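You operate a simulated robot arm through the tools that you are given. There is no shell and no other tool. Be economical: measure what you need, move in short steps, check, and stop when the job is done.

The job below is to be done with a simulated two-armed robot. You get a single attempt, and the scene is never put back.

TASK
Take the orange rag from the top of the prep table and lay it out flat on the end of the inspection table.

It is judged by the outcome, as a careful person would: the job done as asked, and still so three seconds after it is handed in. It fails if anything else is knocked over, pushed out of place, dropped, spilled or broken.

THE ROBOT
Two 7-joint arms with two-finger parallel grippers on one trunk, on a base that drives. Base frame: it is fixed to the floor where the robot stands at the start and does not move with it; the origin is under the middle of the robot, x ahead of it, y to its left, z up. Readings come in mm, degrees, newtons and seconds.
The left shoulder is at the start at [70, 163, 1070], the right one opposite. With the tool pointing down near the work surface each hand reaches from about 400 to 880 mm from the robot's upright axis, wherever it stands, measured 20 degrees to its own side. Places, roughly: end of the inspection table [700, -900, 800]. Payload 3.43 kg a hand.
The TCP of each hand is the grasp point between the finger pads, 34 mm short of the fingertips. In the tool frame z runs along the fingers and y along their closing line. Largest opening 128 mm; finger width 24, thickness 12; the body of the gripper, 48 by 130 mm, starts 96 mm behind the TCP.
Orientation is that of the tool frame in the base frame, as [roll, pitch, yaw] about the fixed x, y, z axes, in that order (R = Rz(yaw) Ry(pitch) Rx(roll)). With the fingers straight down and closing along the base's y, the tool's x points along the base's -x, its y along +y and its z along -z.

THE INTERFACE
- The arms move only by the tool move_arm. It takes "left_moves", "right_moves" or both (then of equal length, played together; a hand with none holds still); each is a list of rows, each a list of 7 numbers: the finger opening in mm, from 0 to 128, then the shift along the base's x, y, z in mm, then the turn, a rotation vector about the base's x, y, z in degrees. In form: [[hand, dx, dy, dz, wx, wy, wz], ...]. A call has 1 to 12 rows; each row is the pose to reach, as a shift and turn from the pose commanded when the call began. A row lasts 0.2 s, in which the tool goes at most 50 mm and 8.6 degrees; a call with a longer step from one row to the next is refused whole, and so is a gripper value outside its range. A pose out of reach is approached as far as the arm can. The call stops where the force on the tool passes 40 N (or 10 N more than at its start, if that is more) or the arm is blocked; 0.2 s more then pass. Each finger travels about 153 mm/s and halts on what it meets, pressing with about 24 N; the grip force reading is that of the motor and also rises with nothing between the fingers. The clock runs only during rows and for 0.2 s after the last one: add rows that repeat a pose to give the fingers time. The reply holds the time, the measured pose of the TCP, the force on the tool along the base axes, the opening and the grip force, in the units named above and with some noise.
- Cameras (640 x 400 px; columns grow to the right, rows downward): "scene" is now at [121.1, -40.3, 1283]; the picture's right is [-0.52, -0.85, 0.00], its down [-0.60, 0.37, -0.71] and it looks along [0.61, -0.37, -0.70] (base axes); focal length 214 px, centre (320, 200). "left" rides on the left gripper at [76, 11, -160] in its tool frame; the picture's right is [-0.15, 0.99, 0.00], its down [-0.88, -0.13, -0.46] and it looks along [-0.45, -0.07, 0.89] (tool axes); focal length 234 px, centre (320, 200). "right" rides on the right gripper at [76, -11, -160] in its tool frame; the picture's right is [0.15, 0.99, 0.00], its down [-0.88, 0.13, -0.46] and it looks along [-0.45, 0.07, 0.89] (tool axes); focal length 234 px, centre (320, 200).
- capture(camera): a new picture of that camera. It takes no simulated time.
- slide_trunk(by): slides the trunk up (or, below 0, down) by that many mm; the arms and the scene camera ride with it, the base frame stays. It gives what a move gives, with no picture.
- base_move(legs): drives the robot by 1 to 6 legs, each [ahead, left, turn to the left] in mm, mm and degrees, along the robot's own axes; the way and the turn of a leg run together, so that a leg with both is an arc; at most 1500 mm and 180 degrees a leg. The arms and the cameras ride along, it lands a little off, and it stops where it bumps. It gives what a move gives.
- pan_tilt(pan, tilt): turns the head with the scene camera to pan (to the left, within 86 degrees either way) and tilt (down, from -29 to 69), counted from straight ahead of the robot. It gives what a move gives.
- point_at(camera, pixels): for up to 12 pixels [column, row] of the newest picture of that camera ("zoom" is the newest enlarged one), the place [x, y, z] in the base frame of the surface seen there, good to about 2 mm. It takes no simulated time.
- zoom(camera, box): a new picture of the part [left, top, right, bottom] of that camera's present view, enlarged. It takes no simulated time.
- job_done(): hands the job in; it is judged then, once.

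Work in short steps. Measure before you move; look again where a grasp or a placing could have gone wrong, and mend it. You have 80 turns and 78 pictures in all, those below and enlarged ones among them. Open the grippers and draw the arms clear of the work before you hand the job in, unless the task says otherwise; then end with one line.

The tools are called after "Call:" as a command line: name --argument value ..., lists and objects as JSON in quotes. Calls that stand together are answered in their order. move_arm: Moves the arms, as the interface text tells. Its arguments: {"type":"object","properties":{"left_moves":{"type":"array","items":{"type":"array","items":{"type":"number"}}},"right_moves":{"type":"array","items":{"type":"array","items":{"type":"number"}}}},"required":[]} The other tools are called the same way: slide_trunk (by) slides the trunk up or down; base_move (legs) drives the base; pan_tilt (pan, tilt) turns the head that bears the scene camera; capture (camera) takes a picture; point_at (camera, pixels) gives the place of the surface under pixels of a picture; zoom (camera, box) takes an enlarged picture of a part of a camera's view; job_done () hands the job in.

At the start:

```text
time: 0.0
left_tool_pos: [521.3, -0.5, 1136.9]
left_tcp_rot: [180.0, 0.0, -179.9]
left_force: [0.8, -0.7, -0.3]
left_gripper_width: 127.8
left_finger_force: 0.0
right_tool_pos: [382.3, -416.6, 1102.8]
right_tcp_rot: [-179.9, 0.0, -180.0]
right_force: [0.4, 0.0, 0.1]
right_gripper_width: 128.0
right_finger_force: 0.1
trunk travel left (down, up): [-550.0, 390.0]
robot x, y, heading: [2.4, -1.7, -0.1]
head pan, tilt: [-31.5, 44.4]
```

scene: 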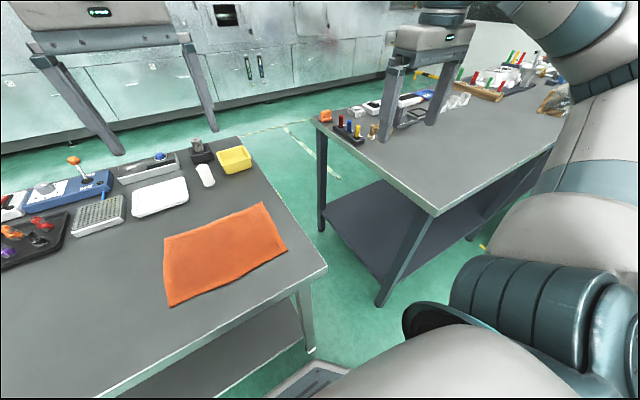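
right: 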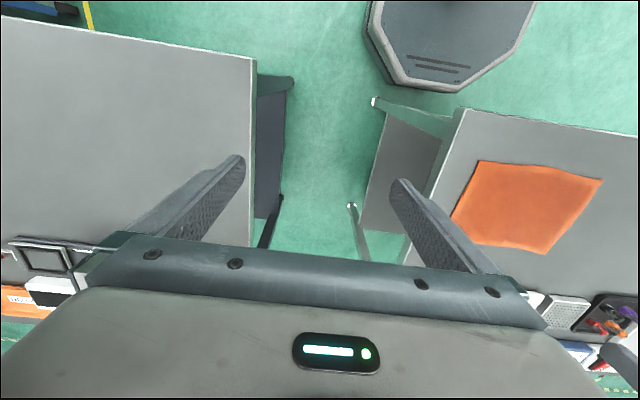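
left: 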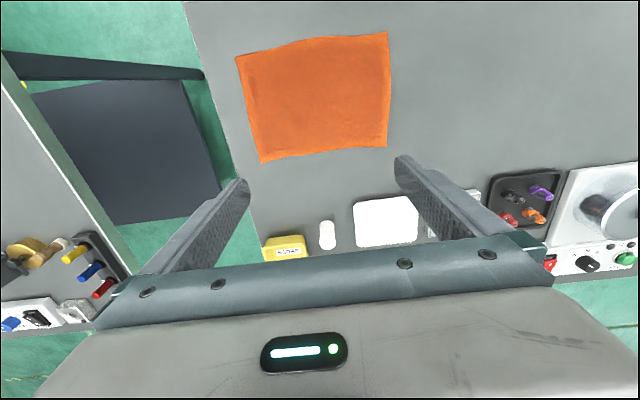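

The rag lies on the prep table with scene corners near (163,238), (263,203), (287,250), (170,305); the inspection table's end is at the right. I measure the rag corners and the table edges.

Call:
point_at --camera "scene" --pixels '[[166, 239], [262, 205], [285, 249], [171, 303], [220, 250], [325, 267], [238, 138], [318, 122], [434, 213], [385, 140], [550, 145], [425, 130]]'

Call:
zoom --camera "scene" --box '[140, 180, 340, 320]'

Call:
zoom --camera "scene" --box '[300, 40, 580, 220]'

```text
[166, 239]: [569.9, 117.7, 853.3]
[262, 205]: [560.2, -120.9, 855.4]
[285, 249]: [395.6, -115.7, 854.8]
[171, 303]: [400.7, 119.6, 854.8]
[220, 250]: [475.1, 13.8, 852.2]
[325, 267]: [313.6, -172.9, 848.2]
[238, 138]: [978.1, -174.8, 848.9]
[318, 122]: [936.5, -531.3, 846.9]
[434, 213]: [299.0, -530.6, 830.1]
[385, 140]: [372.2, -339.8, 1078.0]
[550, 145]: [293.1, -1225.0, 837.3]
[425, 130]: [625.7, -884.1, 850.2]
```

```text
2.86 times, centred on (240, 250) of scene
```

zoom: 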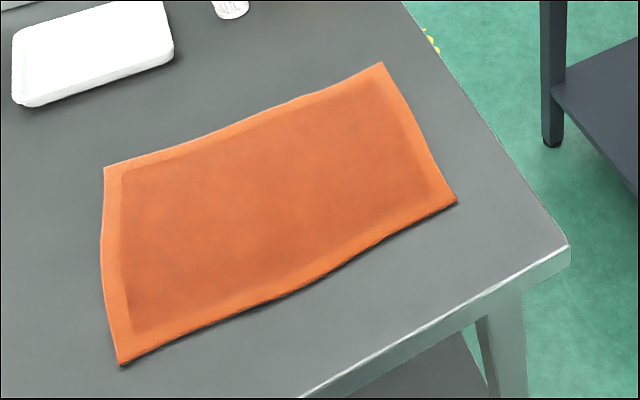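

```text
2.22 times, centred on (440, 130) of scene
```

zoom: 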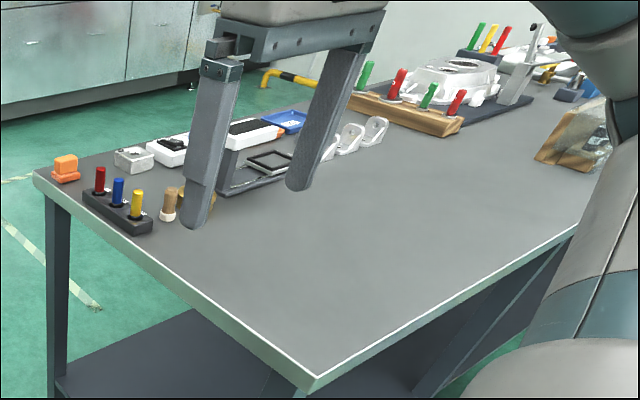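

The table top is at about z=848. The rag spans x 396–570 and y -120 to 119. The inspection table starts at y=-530 with its front edge at x≈299. I'll back up 100 mm for better reach and look at the inspection table.

Call:
base_move --legs '[[-100, 0, 0]]'

Call:
pan_tilt --pan -60 --tilt 35

Call:
capture --camera "scene"

```text
time: 1.1
left_tool_pos: [422.3, -1.6, 1137.4]
left_tcp_rot: [180.0, -0.1, -179.8]
left_force: [-0.5, 0.0, -0.9]
left_gripper_width: 128.1
left_finger_force: 0.1
right_tool_pos: [283.3, -415.8, 1103.7]
right_tcp_rot: [180.0, 0.0, -180.0]
right_force: [-1.1, -1.4, -0.1]
right_gripper_width: 128.0
right_finger_force: 0.1
trunk travel left (down, up): [-550.0, 390.0]
robot x, y, heading: [-100.7, -3.6, -0.1]
head pan, tilt: [-31.5, 44.4]
```

```text
time: 2.1
left_tool_pos: [422.1, -1.2, 1136.1]
left_tcp_rot: [-180.0, 0.1, -179.9]
left_force: [0.1, 0.2, 0.5]
left_gripper_width: 128.1
left_finger_force: 0.1
right_tool_pos: [282.8, -416.2, 1103.0]
right_tcp_rot: [-179.9, 0.0, 179.9]
right_force: [0.6, -0.1, -0.2]
right_gripper_width: 127.9
right_finger_force: 0.0
trunk travel left (down, up): [-550.0, 390.0]
robot x, y, heading: [-99.9, 1.3, -0.1]
head pan, tilt: [-60.0, 35.0]
```

```text
72 pictures are left
```

scene: 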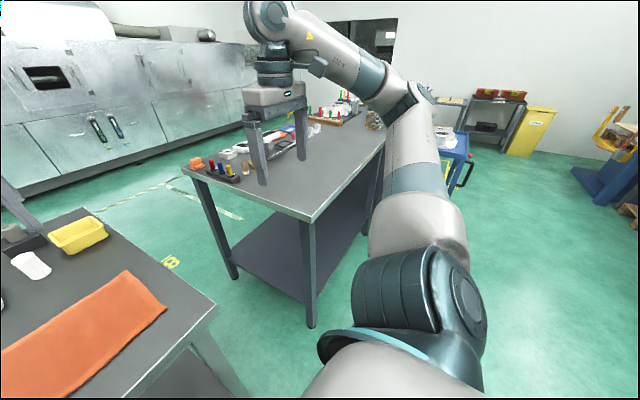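

The floor beside the tables is clear. I bring both hands over the near corners of the rag, left to about (412, 80) and right to about (412, -80), both at z≈1000 with a 50 mm opening.

Call:
move_arm --left_moves '[[128, 0, 30, 0, 0, 0, 0], [128, 0, 60, 0, 0, 0, 0], [128, -10, 81, 0, 0, 0, 0], [128, -10, 81, -20, 0, 0, 0], [100, -10, 81, -50, 0, 0, 0], [80, -10, 81, -80, 0, 0, 0], [60, -10, 81, -110, 0, 0, 0], [50, -10, 81, -136, 0, 0, 0], [50, -10, 81, -136, 0, 0, 0], [50, -10, 81, -136, 0, 0, 0]]' --right_moves '[[128, 16, 42, 0, 0, 0, 0], [128, 32, 84, 0, 0, 0, 0], [128, 48, 126, 0, 0, 0, 0], [128, 64, 168, 0, 0, 0, 0], [100, 80, 210, -20, 0, 0, 0], [80, 96, 252, -40, 0, 0, 0], [60, 112, 294, -60, 0, 0, 0], [50, 129, 336, -80, 0, 0, 0], [50, 129, 336, -103, 0, 0, 0], [50, 129, 336, -103, 0, 0, 0]]'

Call:
pan_tilt --pan 0 --tilt 48

Call:
capture --camera "scene"

Call:
capture --camera "left"

```text
time: 4.3
left_tool_pos: [412.6, 81.1, 1000.6]
left_tcp_rot: [-179.9, -0.1, -180.0]
left_force: [0.4, 0.3, 0.3]
left_gripper_width: 49.9
left_finger_force: 0.1
right_tool_pos: [411.4, -79.8, 999.5]
right_tcp_rot: [-180.0, 0.0, 180.0]
right_force: [0.7, 0.8, 0.2]
right_gripper_width: 49.7
right_finger_force: 0.1
trunk travel left (down, up): [-550.0, 390.0]
robot x, y, heading: [-102.6, -1.0, 0.1]
head pan, tilt: [-60.0, 35.0]
```

```text
time: 5.6
left_tool_pos: [413.4, 80.0, 1002.5]
left_tcp_rot: [180.0, -0.1, -179.9]
left_force: [-0.3, 0.2, -0.6]
left_gripper_width: 50.1
left_finger_force: 0.1
right_tool_pos: [412.1, -80.6, 1001.0]
right_tcp_rot: [-179.9, -0.1, 180.0]
right_force: [-1.4, -0.1, 0.1]
right_gripper_width: 50.1
right_finger_force: 0.0
trunk travel left (down, up): [-550.0, 390.0]
robot x, y, heading: [-99.3, 0.9, -0.0]
head pan, tilt: [0.0, 48.0]
```

```text
71 pictures are left
```

scene: 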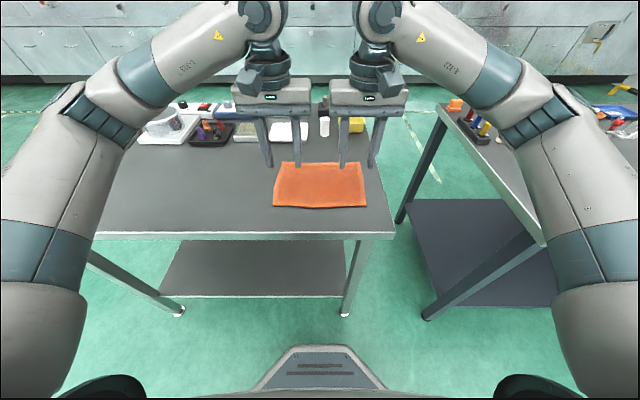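

```text
70 pictures are left
```

left: 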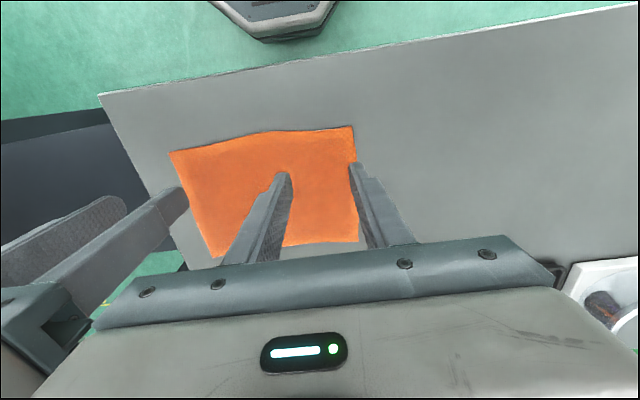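

I check the rag corners in the left picture, near (170,152), (352,127), (358,240) and (205,258).

Call:
point_at --camera "left" --pixels '[[173, 154], [350, 129], [356, 238], [215, 250], [270, 134], [330, 150], [370, 140], [150, 110]]'

Call:
point_at --camera "scene" --pixels '[[276, 204], [365, 203], [362, 165], [281, 166], [320, 206], [390, 230]]'

```text
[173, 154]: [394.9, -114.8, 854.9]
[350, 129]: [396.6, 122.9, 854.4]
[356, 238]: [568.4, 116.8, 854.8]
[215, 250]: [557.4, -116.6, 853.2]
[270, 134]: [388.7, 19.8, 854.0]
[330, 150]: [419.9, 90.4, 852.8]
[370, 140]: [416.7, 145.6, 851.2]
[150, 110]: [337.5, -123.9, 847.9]
```

```text
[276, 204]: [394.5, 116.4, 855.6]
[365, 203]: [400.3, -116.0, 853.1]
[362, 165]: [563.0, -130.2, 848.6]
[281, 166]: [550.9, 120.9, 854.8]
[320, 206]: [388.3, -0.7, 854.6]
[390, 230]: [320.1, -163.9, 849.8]
```

The readings agree: rag top at about 854, table at about 849. I lower both hands to TCP z≈890, with the tips just above the rag, and then creep down.

Call:
move_arm --left_moves '[[50, 0, 0, -40, 0, 0, 0], [50, 0, 0, -80, 0, 0, 0], [50, 0, 0, -105, 0, 0, 0], [50, 0, 0, -112, 0, 0, 0], [50, 0, 0, -115, 0, 0, 0], [50, 0, 0, -117, 0, 0, 0]]' --right_moves '[[50, 0, 0, -40, 0, 0, 0], [50, 0, 0, -80, 0, 0, 0], [50, 0, 0, -105, 0, 0, 0], [50, 0, 0, -112, 0, 0, 0], [50, 0, 0, -115, 0, 0, 0], [50, 0, 0, -117, 0, 0, 0]]'

Call:
zoom --camera "scene" --box '[230, 110, 410, 240]'

```text
time: 7.0
left_tool_pos: [412.0, 79.6, 887.3]
left_tcp_rot: [-180.0, 0.4, -179.9]
left_force: [5.3, 0.4, 19.0]
left_gripper_width: 50.1
left_finger_force: 0.1
right_tool_pos: [412.1, -79.5, 886.9]
right_tcp_rot: [179.9, 0.4, 179.8]
right_force: [6.5, -1.9, 28.1]
right_gripper_width: 49.7
right_finger_force: 0.1
trunk travel left (down, up): [-550.0, 390.0]
robot x, y, heading: [-99.1, 0.4, -0.0]
head pan, tilt: [0.0, 48.0]
```

```text
3.08 times, centred on (320, 175) of scene
```

zoom: 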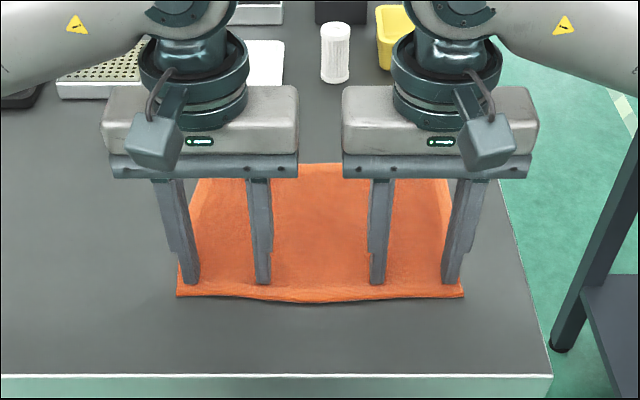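

Both hands press on the rag with 19–28 N, and the fingers stand inside the near corners. I close them to gather a fold, then lift slightly.

Call:
move_arm --left_moves '[[35, 0, 0, 0, 0, 0, 0], [20, 0, 0, 0, 0, 0, 0], [5, 0, 0, 1, 0, 0, 0], [0, 0, 0, 2, 0, 0, 0], [0, 0, 0, 2, 0, 0, 0]]' --right_moves '[[35, 0, 0, 0, 0, 0, 0], [20, 0, 0, 0, 0, 0, 0], [5, 0, 0, 1, 0, 0, 0], [0, 0, 0, 2, 0, 0, 0], [0, 0, 0, 2, 0, 0, 0]]'

Call:
zoom --camera "scene" --box '[230, 110, 410, 240]'

```text
time: 8.2
left_tool_pos: [409.1, 79.3, 886.8]
left_tcp_rot: [-179.9, 0.1, 179.9]
left_force: [-3.2, -13.5, 9.4]
left_gripper_width: 5.0
left_finger_force: 23.8
right_tool_pos: [408.7, -79.3, 886.4]
right_tcp_rot: [-180.0, 0.2, -179.9]
right_force: [-2.2, 12.9, 25.5]
right_gripper_width: 5.3
right_finger_force: 24.0
trunk travel left (down, up): [-550.0, 390.0]
robot x, y, heading: [-97.3, 0.9, 0.1]
head pan, tilt: [0.0, 48.0]
```

```text
3.08 times, centred on (320, 175) of scene
```

zoom: 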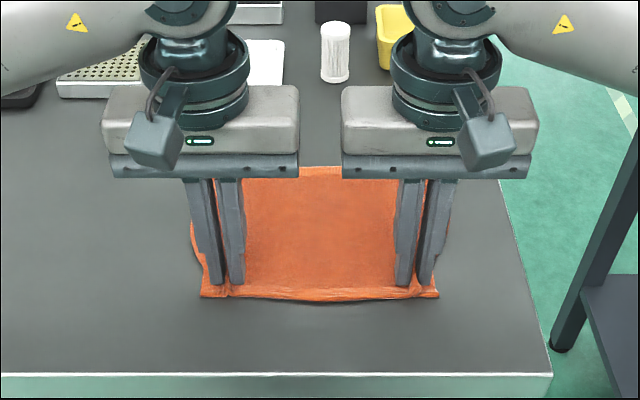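

Both hands hold a fold about 5 mm thick with 24 N, and the rag is taut between them. I lift slowly to check the hold.

Call:
move_arm --left_moves '[[0, 0, 0, 10, 0, 0, 0], [0, 0, 0, 30, 0, 0, 0], [0, 0, 0, 55, 0, 0, 0], [0, 0, 0, 80, 0, 0, 0]]' --right_moves '[[0, 0, 0, 10, 0, 0, 0], [0, 0, 0, 30, 0, 0, 0], [0, 0, 0, 55, 0, 0, 0], [0, 0, 0, 80, 0, 0, 0]]'

Call:
zoom --camera "scene" --box '[230, 90, 410, 220]'

```text
time: 9.2
left_tool_pos: [412.5, 80.0, 967.3]
left_tcp_rot: [-179.8, 0.1, -179.9]
left_force: [0.5, -14.3, 0.0]
left_gripper_width: 4.5
left_finger_force: 23.3
right_tool_pos: [411.2, -79.5, 965.5]
right_tcp_rot: [-180.0, 0.1, -180.0]
right_force: [-0.4, 14.1, 0.2]
right_gripper_width: 4.9
right_finger_force: 24.1
trunk travel left (down, up): [-550.0, 390.0]
robot x, y, heading: [-101.3, -0.3, 0.0]
head pan, tilt: [0.0, 48.0]
```

```text
3.08 times, centred on (320, 155) of scene
```

zoom: 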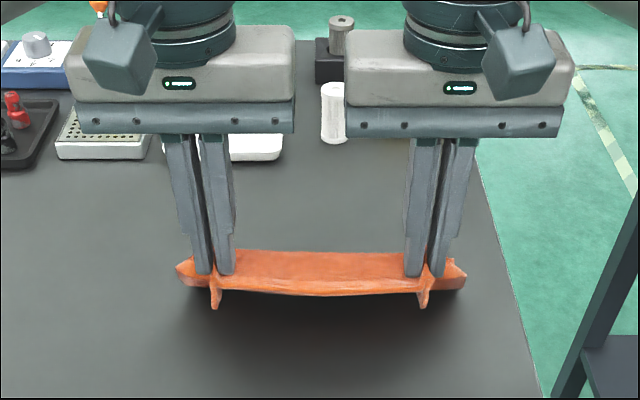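

Held securely with the rag hanging. I lift higher and ease the sideways tension by bringing each hand 3 mm inward.

Call:
move_arm --left_moves '[[0, 0, -3, 30, 0, 0, 0], [0, 0, -3, 70, 0, 0, 0], [0, 0, -3, 110, 0, 0, 0], [0, 0, -3, 150, 0, 0, 0], [0, 0, -3, 190, 0, 0, 0]]' --right_moves '[[0, 0, 3, 30, 0, 0, 0], [0, 0, 3, 70, 0, 0, 0], [0, 0, 3, 110, 0, 0, 0], [0, 0, 3, 150, 0, 0, 0], [0, 0, 3, 190, 0, 0, 0]]'

Call:
pan_tilt --pan -50 --tilt 40

Call:
capture --camera "scene"

```text
time: 10.4
left_tool_pos: [408.2, 77.2, 1157.7]
left_tcp_rot: [180.0, 0.0, -179.9]
left_force: [0.7, -4.6, 1.1]
left_gripper_width: 4.6
left_finger_force: 24.3
right_tool_pos: [410.0, -77.3, 1157.4]
right_tcp_rot: [-179.9, 0.1, -179.9]
right_force: [-0.5, 4.0, -0.1]
right_gripper_width: 4.9
right_finger_force: 24.4
trunk travel left (down, up): [-550.0, 390.0]
robot x, y, heading: [-101.9, -2.5, 0.2]
head pan, tilt: [0.0, 48.0]
```

```text
time: 11.6
left_tool_pos: [411.5, 77.0, 1156.5]
left_tcp_rot: [179.9, 0.0, -179.9]
left_force: [-0.3, -4.2, 0.0]
left_gripper_width: 4.0
left_finger_force: 24.2
right_tool_pos: [412.1, -77.2, 1155.7]
right_tcp_rot: [180.0, 0.1, -180.0]
right_force: [0.6, 4.2, 0.4]
right_gripper_width: 4.8
right_finger_force: 23.9
trunk travel left (down, up): [-550.0, 390.0]
robot x, y, heading: [-99.8, -3.3, 0.1]
head pan, tilt: [-50.0, 40.0]
```

```text
66 pictures are left
```

scene: 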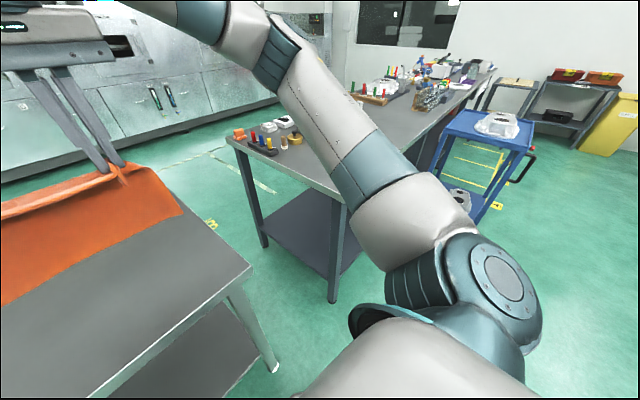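

There is a blue cart at the right near (490,140). Before driving sideways I measure it and the free part of the inspection table.

Call:
point_at --camera "scene" --pixels '[[443, 128], [520, 150], [512, 175], [468, 217], [230, 141], [270, 147], [296, 138], [283, 146], [432, 120], [425, 108], [370, 97], [350, 120]]'

Call:
zoom --camera "scene" --box '[215, 40, 555, 250]'

```text
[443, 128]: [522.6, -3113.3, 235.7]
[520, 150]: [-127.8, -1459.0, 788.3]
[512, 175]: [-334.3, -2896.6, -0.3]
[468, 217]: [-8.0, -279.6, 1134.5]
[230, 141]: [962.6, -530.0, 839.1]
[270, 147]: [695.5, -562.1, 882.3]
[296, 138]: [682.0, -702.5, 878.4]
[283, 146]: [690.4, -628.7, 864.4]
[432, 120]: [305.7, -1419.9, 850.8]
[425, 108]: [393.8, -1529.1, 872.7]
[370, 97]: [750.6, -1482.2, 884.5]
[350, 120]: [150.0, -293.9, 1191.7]
```

```text
1.88 times, centred on (385, 145) of scene
```

zoom: 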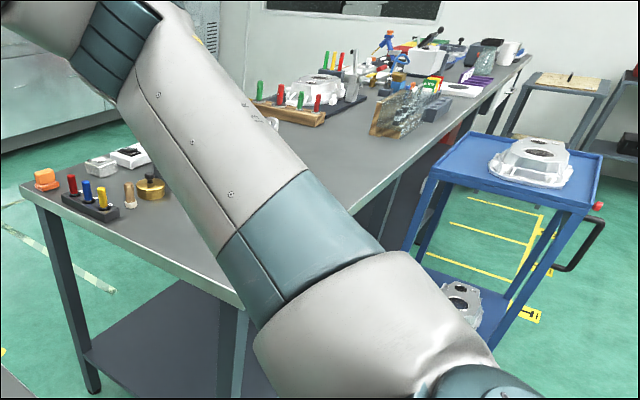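

The objects on the near end start at x≈680, and the cart begins around y≈-1450. The area x 320–640, y -540 to -1100 is free. I drive 750 mm to the right with the rag held high.

Call:
base_move --legs '[[0, -400, 0], [0, -350, 0]]'

Call:
pan_tilt --pan 0 --tilt 45

Call:
capture --camera "scene"

```text
time: 15.9
left_tool_pos: [409.8, -671.6, 1157.4]
left_tcp_rot: [179.9, 0.1, 179.9]
left_force: [-1.0, -3.9, -0.3]
left_gripper_width: 4.1
left_finger_force: 24.0
right_tool_pos: [409.0, -825.4, 1156.5]
right_tcp_rot: [-179.9, 0.1, 179.7]
right_force: [0.4, 3.2, 0.6]
right_gripper_width: 4.7
right_finger_force: 23.7
trunk travel left (down, up): [-550.0, 390.0]
robot x, y, heading: [-102.4, -745.5, -0.2]
head pan, tilt: [-50.0, 40.0]
```

```text
time: 17.1
left_tool_pos: [410.4, -671.2, 1156.4]
left_tcp_rot: [-180.0, -0.1, 179.9]
left_force: [0.3, -3.5, 0.3]
left_gripper_width: 4.2
left_finger_force: 24.2
right_tool_pos: [410.5, -825.5, 1156.2]
right_tcp_rot: [-179.9, 0.0, 179.9]
right_force: [-0.4, 3.5, 0.3]
right_gripper_width: 4.7
right_finger_force: 23.6
trunk travel left (down, up): [-550.0, 390.0]
robot x, y, heading: [-102.4, -744.6, -0.2]
head pan, tilt: [0.0, 45.0]
```

```text
64 pictures are left
```

scene: 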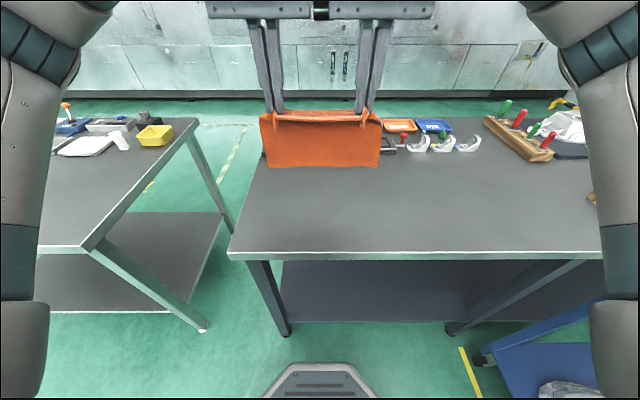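

The rag hangs over the inspection table. I measure its lower edge and look down through the left camera to check what lies beneath and behind it.

Call:
point_at --camera "scene" --pixels '[[268, 165], [320, 167], [378, 165], [262, 118], [380, 118], [320, 113], [390, 146], [416, 146], [440, 148], [470, 148]]'

Call:
capture --camera "left"

Call:
capture --camera "right"

```text
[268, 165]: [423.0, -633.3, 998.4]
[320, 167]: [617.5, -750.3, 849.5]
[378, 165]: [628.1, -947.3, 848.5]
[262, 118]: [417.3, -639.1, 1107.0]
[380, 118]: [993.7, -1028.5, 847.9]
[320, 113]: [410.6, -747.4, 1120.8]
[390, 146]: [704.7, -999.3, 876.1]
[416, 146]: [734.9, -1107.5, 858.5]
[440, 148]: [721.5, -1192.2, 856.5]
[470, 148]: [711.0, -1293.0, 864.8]
```

```text
63 pictures are left
```

left: 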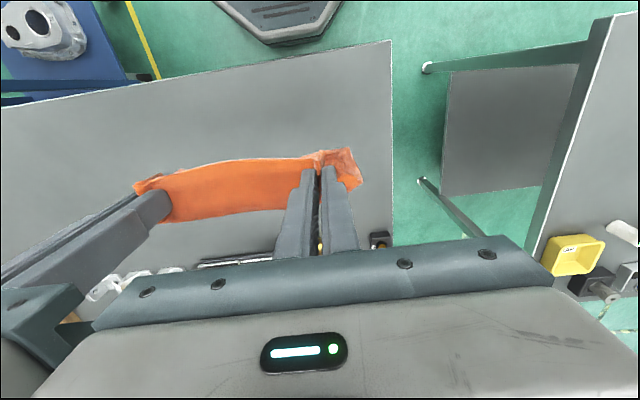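

```text
62 pictures are left
```

right: 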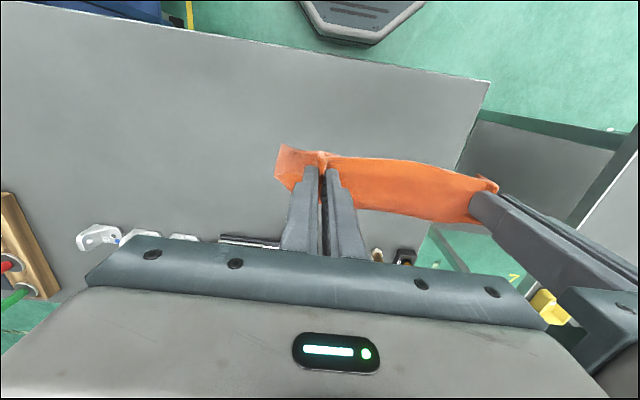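

I measure the near edges of the items behind the rag: the dark fixture at (235,240), the white parts at (110,240), the brass item at (378,255) and the black block at (405,257).

Call:
point_at --camera "right" --pixels '[[225, 238], [270, 243], [378, 252], [403, 250], [140, 234], [90, 234], [200, 238], [430, 190]]'

Call:
point_at --camera "left" --pixels '[[200, 262], [265, 258], [380, 235]]'

```text
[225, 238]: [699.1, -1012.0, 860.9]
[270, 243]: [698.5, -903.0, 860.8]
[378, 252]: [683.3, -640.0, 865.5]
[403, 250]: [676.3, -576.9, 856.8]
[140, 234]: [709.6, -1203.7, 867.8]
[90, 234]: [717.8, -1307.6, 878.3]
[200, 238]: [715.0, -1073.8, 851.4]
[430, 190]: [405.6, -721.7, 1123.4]
```

```text
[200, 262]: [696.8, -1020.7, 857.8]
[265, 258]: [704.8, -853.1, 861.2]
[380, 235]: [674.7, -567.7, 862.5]
```

All objects sit at x≥670, so I'll lay the rag between x≈400 and 570. I move the hands forward 150 mm, then lower until the bottom edge is just above the table.

Call:
move_arm --left_moves '[[0, 40, 0, 0, 0, 0, 0], [0, 80, 0, 0, 0, 0, 0], [0, 115, 0, 0, 0, 0, 0], [0, 140, 0, 0, 0, 0, 0], [0, 150, 0, 0, 0, 0, 0], [0, 150, 0, -30, 0, 0, 0], [0, 150, 0, -60, 0, 0, 0], [0, 150, 0, -80, 0, 0, 0], [0, 150, 0, -90, 0, 0, 0], [0, 150, 0, -90, 0, 0, 0]]' --right_moves '[[0, 40, 0, 0, 0, 0, 0], [0, 80, 0, 0, 0, 0, 0], [0, 115, 0, 0, 0, 0, 0], [0, 140, 0, 0, 0, 0, 0], [0, 150, 0, 0, 0, 0, 0], [0, 150, 0, -30, 0, 0, 0], [0, 150, 0, -60, 0, 0, 0], [0, 150, 0, -80, 0, 0, 0], [0, 150, 0, -90, 0, 0, 0], [0, 150, 0, -90, 0, 0, 0]]'

Call:
capture --camera "scene"

```text
time: 19.3
left_tool_pos: [560.1, -672.0, 1066.6]
left_tcp_rot: [-180.0, 0.0, 179.9]
left_force: [0.0, -4.0, 0.2]
left_gripper_width: 4.5
left_finger_force: 23.9
right_tool_pos: [558.3, -826.4, 1066.2]
right_tcp_rot: [-179.9, 0.0, 179.8]
right_force: [-0.2, 4.0, -0.8]
right_gripper_width: 4.9
right_finger_force: 23.6
trunk travel left (down, up): [-550.0, 390.0]
robot x, y, heading: [-104.0, -746.3, -0.5]
head pan, tilt: [0.0, 45.0]
```

```text
61 pictures are left
```

scene: 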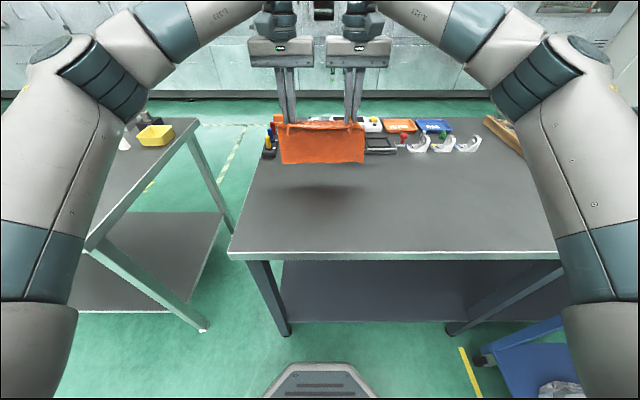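

The bottom edge is about 20 mm above the table. I do the first half of an arc toward the robot so that the rag lays down away from it.

Call:
move_arm --left_moves '[[0, 0, 0, -12, 0, 0, 0], [0, -14, 0, -22, 0, 0, 0], [0, -30, 0, -25, 0, 0, 0], [0, -58, 0, -32, 0, 0, 0], [0, -84, 0, -44, 0, 0, 0], [0, -108, 0, -60, 0, 0, 0], [0, -128, 0, -79, 0, 0, 0]]' --right_moves '[[0, 0, 0, -12, 0, 0, 0], [0, -14, 0, -22, 0, 0, 0], [0, -30, 0, -25, 0, 0, 0], [0, -58, 0, -32, 0, 0, 0], [0, -84, 0, -44, 0, 0, 0], [0, -108, 0, -60, 0, 0, 0], [0, -128, 0, -79, 0, 0, 0]]'

Call:
zoom --camera "scene" --box '[220, 80, 440, 230]'

Call:
capture --camera "left"

```text
time: 20.9
left_tool_pos: [432.5, -672.2, 988.1]
left_tcp_rot: [180.0, -0.1, -180.0]
left_force: [-0.3, -2.6, 0.0]
left_gripper_width: 3.9
left_finger_force: 24.2
right_tool_pos: [430.3, -824.1, 987.2]
right_tcp_rot: [179.9, 0.0, 179.8]
right_force: [-0.1, 1.4, -0.1]
right_gripper_width: 4.9
right_finger_force: 24.1
trunk travel left (down, up): [-550.0, 390.0]
robot x, y, heading: [-99.5, -749.6, -0.1]
head pan, tilt: [0.0, 45.0]
```

```text
2.67 times, centred on (330, 155) of scene
```

zoom: 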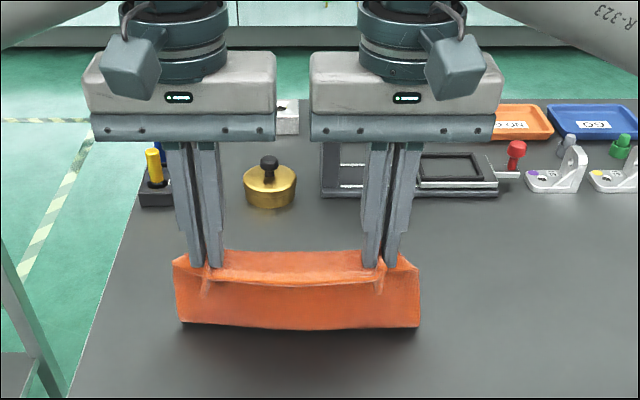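

```text
59 pictures are left
```

left: 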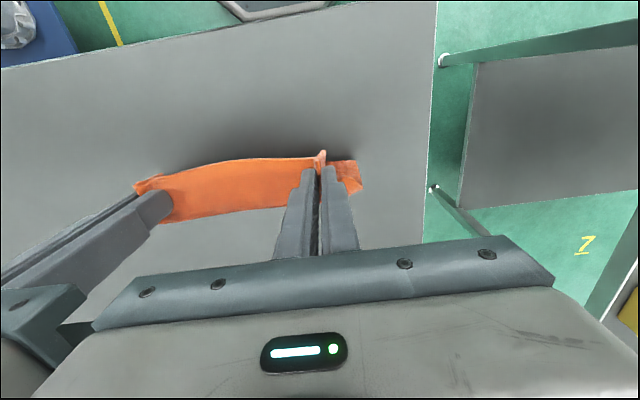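

The rag still seems to hang free. I measure its lower edge at zoom pixels (182,320), (300,325) and (418,325), plus the upper parts.

Call:
point_at --camera "zoom" --pixels '[[184, 318], [300, 325], [416, 322], [300, 300], [300, 283], [300, 262], [175, 262], [417, 268], [300, 335]]'

Call:
point_at --camera "left" --pixels '[[240, 165], [240, 190], [240, 204], [200, 215], [240, 225], [358, 188]]'

```text
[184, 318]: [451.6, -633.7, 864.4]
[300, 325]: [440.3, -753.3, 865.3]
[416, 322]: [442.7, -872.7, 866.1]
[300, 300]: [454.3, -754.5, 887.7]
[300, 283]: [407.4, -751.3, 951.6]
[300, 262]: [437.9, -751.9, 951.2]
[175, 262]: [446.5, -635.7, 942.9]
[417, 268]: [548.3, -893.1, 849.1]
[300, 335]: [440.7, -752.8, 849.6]
```

```text
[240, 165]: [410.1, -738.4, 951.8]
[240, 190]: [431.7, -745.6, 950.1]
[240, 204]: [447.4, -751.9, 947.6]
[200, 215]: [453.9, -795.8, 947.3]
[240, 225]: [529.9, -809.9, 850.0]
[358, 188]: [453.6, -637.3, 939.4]
```

The near strip is held level between the fingers, so the free part hangs only about 123 mm and has barely touched the table. I raise 35 mm, move forward 110 mm, and redo the arc with the right length.

Call:
move_arm --left_moves '[[0, 0, 0, 40, 0, 0, 0], [0, 40, 0, 45, 0, 0, 0], [0, 80, 0, 45, 0, 0, 0], [0, 110, 0, 45, 0, 0, 0], [0, 115, 0, 45, 0, 0, 0], [0, 115, 0, 45, 0, 0, 0], [0, 115, 0, 30, 0, 0, 0]]' --right_moves '[[0, 0, 0, 40, 0, 0, 0], [0, 40, 0, 45, 0, 0, 0], [0, 80, 0, 45, 0, 0, 0], [0, 110, 0, 45, 0, 0, 0], [0, 115, 0, 45, 0, 0, 0], [0, 115, 0, 45, 0, 0, 0], [0, 115, 0, 30, 0, 0, 0]]'

Call:
move_arm --left_moves '[[0, -8, 0, -10, 0, 0, 0], [0, -22, 0, -16, 0, 0, 0], [0, -42, 0, -22, 0, 0, 0], [0, -62, 0, -32, 0, 0, 0], [0, -80, 0, -45, 0, 0, 0], [0, -95, 0, -60, 0, 0, 0], [0, -107, 0, -78, 0, 0, 0], [0, -116, 0, -96, 0, 0, 0]]' --right_moves '[[0, -8, 0, -10, 0, 0, 0], [0, -22, 0, -16, 0, 0, 0], [0, -42, 0, -22, 0, 0, 0], [0, -62, 0, -32, 0, 0, 0], [0, -80, 0, -45, 0, 0, 0], [0, -95, 0, -60, 0, 0, 0], [0, -107, 0, -78, 0, 0, 0], [0, -116, 0, -96, 0, 0, 0]]'

Call:
zoom --camera "scene" --box '[220, 80, 440, 230]'

Call:
capture --camera "left"

```text
time: 22.5
left_tool_pos: [547.2, -671.0, 1016.9]
left_tcp_rot: [180.0, 0.0, 179.9]
left_force: [0.1, -4.2, 0.4]
left_gripper_width: 4.1
left_finger_force: 24.2
right_tool_pos: [547.3, -825.1, 1015.7]
right_tcp_rot: [-179.9, 0.0, 179.8]
right_force: [-0.4, 3.7, -0.8]
right_gripper_width: 4.9
right_finger_force: 23.5
trunk travel left (down, up): [-550.0, 390.0]
robot x, y, heading: [-98.5, -747.9, -0.0]
head pan, tilt: [0.0, 45.0]
```

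```text
time: 24.3
left_tool_pos: [432.7, -672.7, 920.1]
left_tcp_rot: [-179.9, 0.1, -180.0]
left_force: [-0.1, -3.8, 0.6]
left_gripper_width: 4.2
left_finger_force: 24.1
right_tool_pos: [428.8, -825.1, 921.1]
right_tcp_rot: [-179.9, -0.1, 179.8]
right_force: [-1.0, 3.3, -0.5]
right_gripper_width: 4.8
right_finger_force: 24.4
trunk travel left (down, up): [-550.0, 390.0]
robot x, y, heading: [-102.0, -751.4, -0.4]
head pan, tilt: [0.0, 45.0]
```

```text
2.67 times, centred on (330, 155) of scene
```

zoom: 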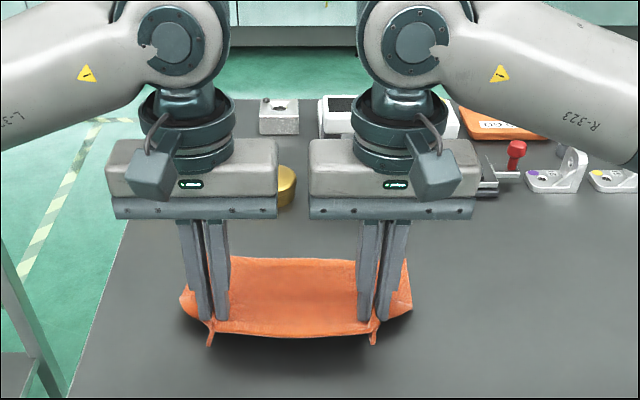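

```text
57 pictures are left
```

left: 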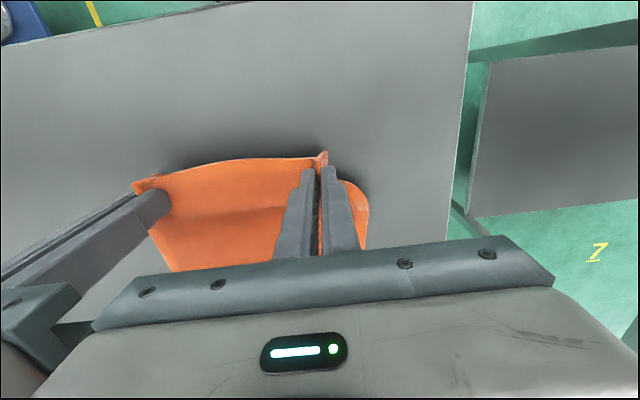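

The rag trails flat away from the robot. I lower the last 33 mm with a small pull toward the robot.

Call:
move_arm --left_moves '[[0, -4, 1, -12, 0, 0, 0], [0, -6, 2, -22, 0, 0, 0], [0, -7, 3, -29, 0, 0, 0], [0, -10, 3, -33, 0, 0, 0]]' --right_moves '[[0, -4, -1, -12, 0, 0, 0], [0, -6, -2, -22, 0, 0, 0], [0, -7, -3, -29, 0, 0, 0], [0, -10, -3, -33, 0, 0, 0]]'

Call:
zoom --camera "scene" --box '[220, 80, 440, 230]'

```text
time: 25.3
left_tool_pos: [422.0, -669.7, 887.8]
left_tcp_rot: [-179.9, 0.1, 179.8]
left_force: [-1.3, -12.1, 1.2]
left_gripper_width: 4.5
left_finger_force: 23.9
right_tool_pos: [419.6, -827.5, 888.5]
right_tcp_rot: [179.9, 0.1, 179.9]
right_force: [2.8, 12.4, 7.6]
right_gripper_width: 4.7
right_finger_force: 24.0
trunk travel left (down, up): [-550.0, 390.0]
robot x, y, heading: [-98.8, -746.1, -0.3]
head pan, tilt: [0.0, 45.0]
```

```text
2.67 times, centred on (330, 155) of scene
```

zoom: 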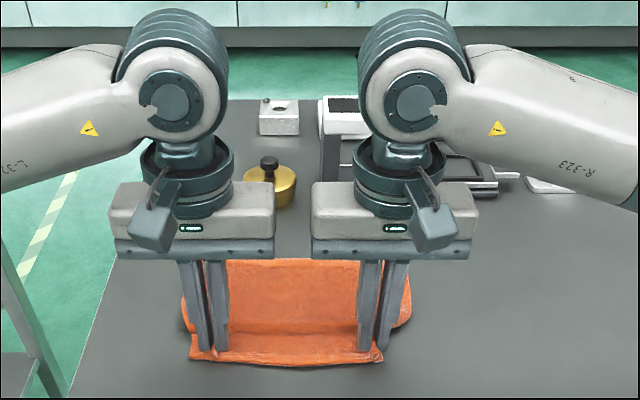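

The rag is down. I open slowly to 50 mm with light contact, so the fingers spread the gathers, and then lift off.

Call:
move_arm --left_moves '[[10, 0, 0, 0, 0, 0, 0], [20, 0, 0, 0, 0, 0, 0], [30, 0, 0, 0, 0, 0, 0], [40, 0, 0, 0, 0, 0, 0], [50, 0, 0, 0, 0, 0, 0], [50, 0, 0, 0, 0, 0, 0], [50, 0, 0, 20, 0, 0, 0], [50, 0, 0, 60, 0, 0, 0], [50, 0, 0, 100, 0, 0, 0], [50, 0, 0, 140, 0, 0, 0], [50, 0, 0, 180, 0, 0, 0]]' --right_moves '[[10, 0, 0, 0, 0, 0, 0], [20, 0, 0, 0, 0, 0, 0], [30, 0, 0, 0, 0, 0, 0], [40, 0, 0, 0, 0, 0, 0], [50, 0, 0, 0, 0, 0, 0], [50, 0, 0, 0, 0, 0, 0], [50, 0, 0, 20, 0, 0, 0], [50, 0, 0, 60, 0, 0, 0], [50, 0, 0, 100, 0, 0, 0], [50, 0, 0, 140, 0, 0, 0], [50, 0, 0, 180, 0, 0, 0]]'

Call:
zoom --camera "scene" --box '[220, 80, 440, 230]'

Call:
capture --camera "left"

```text
time: 27.7
left_tool_pos: [417.9, -667.5, 1070.2]
left_tcp_rot: [-180.0, 0.1, 179.9]
left_force: [0.2, 0.4, 0.3]
left_gripper_width: 50.1
left_finger_force: 0.0
right_tool_pos: [417.3, -827.5, 1070.2]
right_tcp_rot: [-179.9, 0.1, 179.9]
right_force: [-0.3, 0.2, -0.1]
right_gripper_width: 50.0
right_finger_force: 0.0
trunk travel left (down, up): [-550.0, 390.0]
robot x, y, heading: [-102.5, -749.0, -0.4]
head pan, tilt: [0.0, 45.0]
```

```text
2.67 times, centred on (330, 155) of scene
```

zoom: 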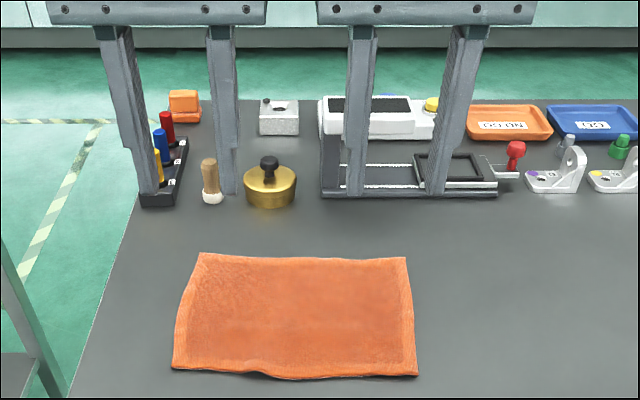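

```text
54 pictures are left
```

left: 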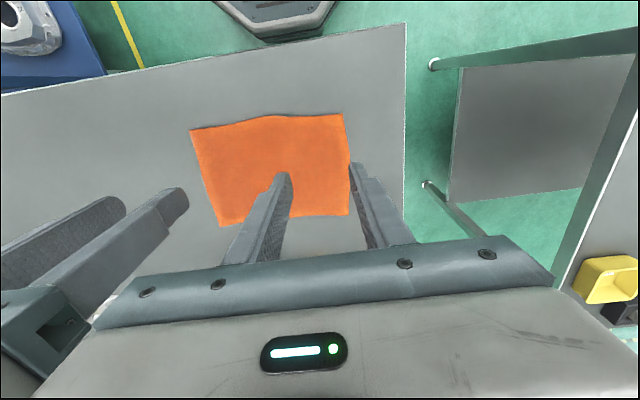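

The rag looks flat and fully spread, with nothing else disturbed. I check heights and corners.

Call:
point_at --camera "zoom" --pixels '[[176, 366], [415, 372], [403, 260], [202, 256], [295, 310], [260, 368], [340, 372], [230, 345], [370, 350], [185, 310], [300, 395]]'

Call:
zoom --camera "scene" --box '[265, 165, 375, 230]'

```text
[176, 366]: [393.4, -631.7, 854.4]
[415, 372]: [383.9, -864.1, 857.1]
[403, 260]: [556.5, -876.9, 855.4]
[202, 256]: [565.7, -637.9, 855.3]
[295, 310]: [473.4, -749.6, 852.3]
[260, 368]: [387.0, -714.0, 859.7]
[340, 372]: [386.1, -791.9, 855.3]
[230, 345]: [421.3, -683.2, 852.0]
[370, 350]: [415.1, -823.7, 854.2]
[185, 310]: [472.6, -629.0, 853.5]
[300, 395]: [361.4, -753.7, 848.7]
```

```text
5.82 times, centred on (320, 198) of scene
```

zoom: 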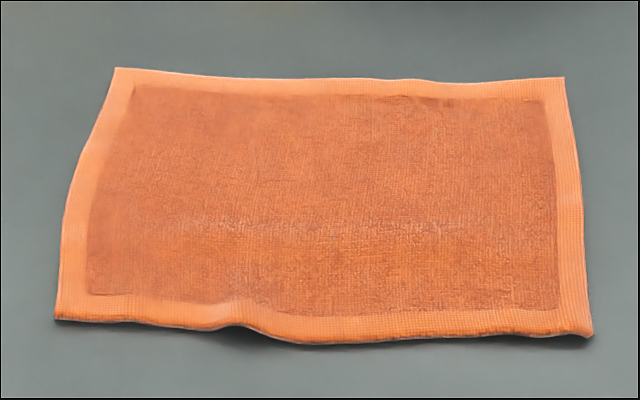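

The rag is at its full 240 × 172 mm and within a few mm of flat. I open the grippers fully, raise the arms and back away.

Call:
move_arm --left_moves '[[80, 0, 0, 30, 0, 0, 0], [80, 0, 0, 60, 0, 0, 0], [80, 0, 0, 90, 0, 0, 0]]' --right_moves '[[80, 0, 0, 30, 0, 0, 0], [80, 0, 0, 60, 0, 0, 0], [80, 0, 0, 90, 0, 0, 0]]'

Call:
base_move --legs '[[-250, 0, 0]]'

Call:
capture --camera "scene"

```text
time: 28.5
left_tool_pos: [419.4, -668.0, 1159.3]
left_tcp_rot: [180.0, 0.1, 180.0]
left_force: [-0.4, -0.2, -0.4]
left_gripper_width: 80.0
left_finger_force: 0.1
right_tool_pos: [419.1, -826.7, 1158.7]
right_tcp_rot: [-180.0, 0.1, 179.9]
right_force: [-0.5, 1.1, 0.7]
right_gripper_width: 80.1
right_finger_force: 0.0
trunk travel left (down, up): [-550.0, 390.0]
robot x, y, heading: [-100.6, -751.6, -0.3]
head pan, tilt: [0.0, 45.0]
```

```text
time: 30.3
left_tool_pos: [170.2, -666.1, 1158.8]
left_tcp_rot: [179.9, 0.0, -180.0]
left_force: [-0.3, -0.5, 0.4]
left_gripper_width: 80.0
left_finger_force: 0.1
right_tool_pos: [168.8, -825.6, 1156.1]
right_tcp_rot: [179.9, 0.0, 179.8]
right_force: [0.0, 0.2, 0.2]
right_gripper_width: 80.0
right_finger_force: 0.1
trunk travel left (down, up): [-550.0, 390.0]
robot x, y, heading: [-351.0, -746.6, -0.0]
head pan, tilt: [0.0, 45.0]
```

```text
52 pictures are left
```

scene: 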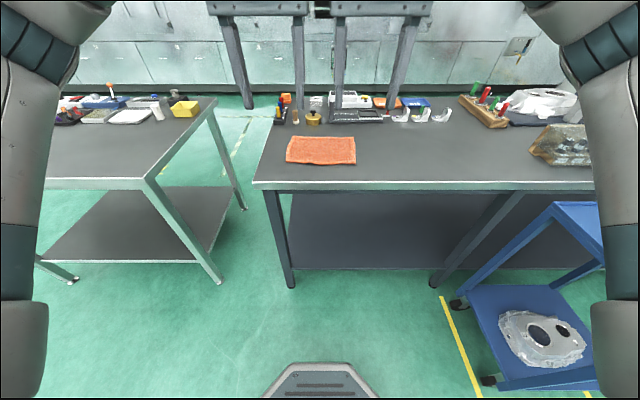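

The rag lies flat on the end of the inspection table at (286–355, 136–165), the arms are clear, and everything else is in place. I hand the job in.

Call:
job_done

```text
The job is handed in.
```

The orange rag is laid out flat on the near end of the inspection table, nothing else looks disturbed, both grippers are open and clear, and the job is handed in.
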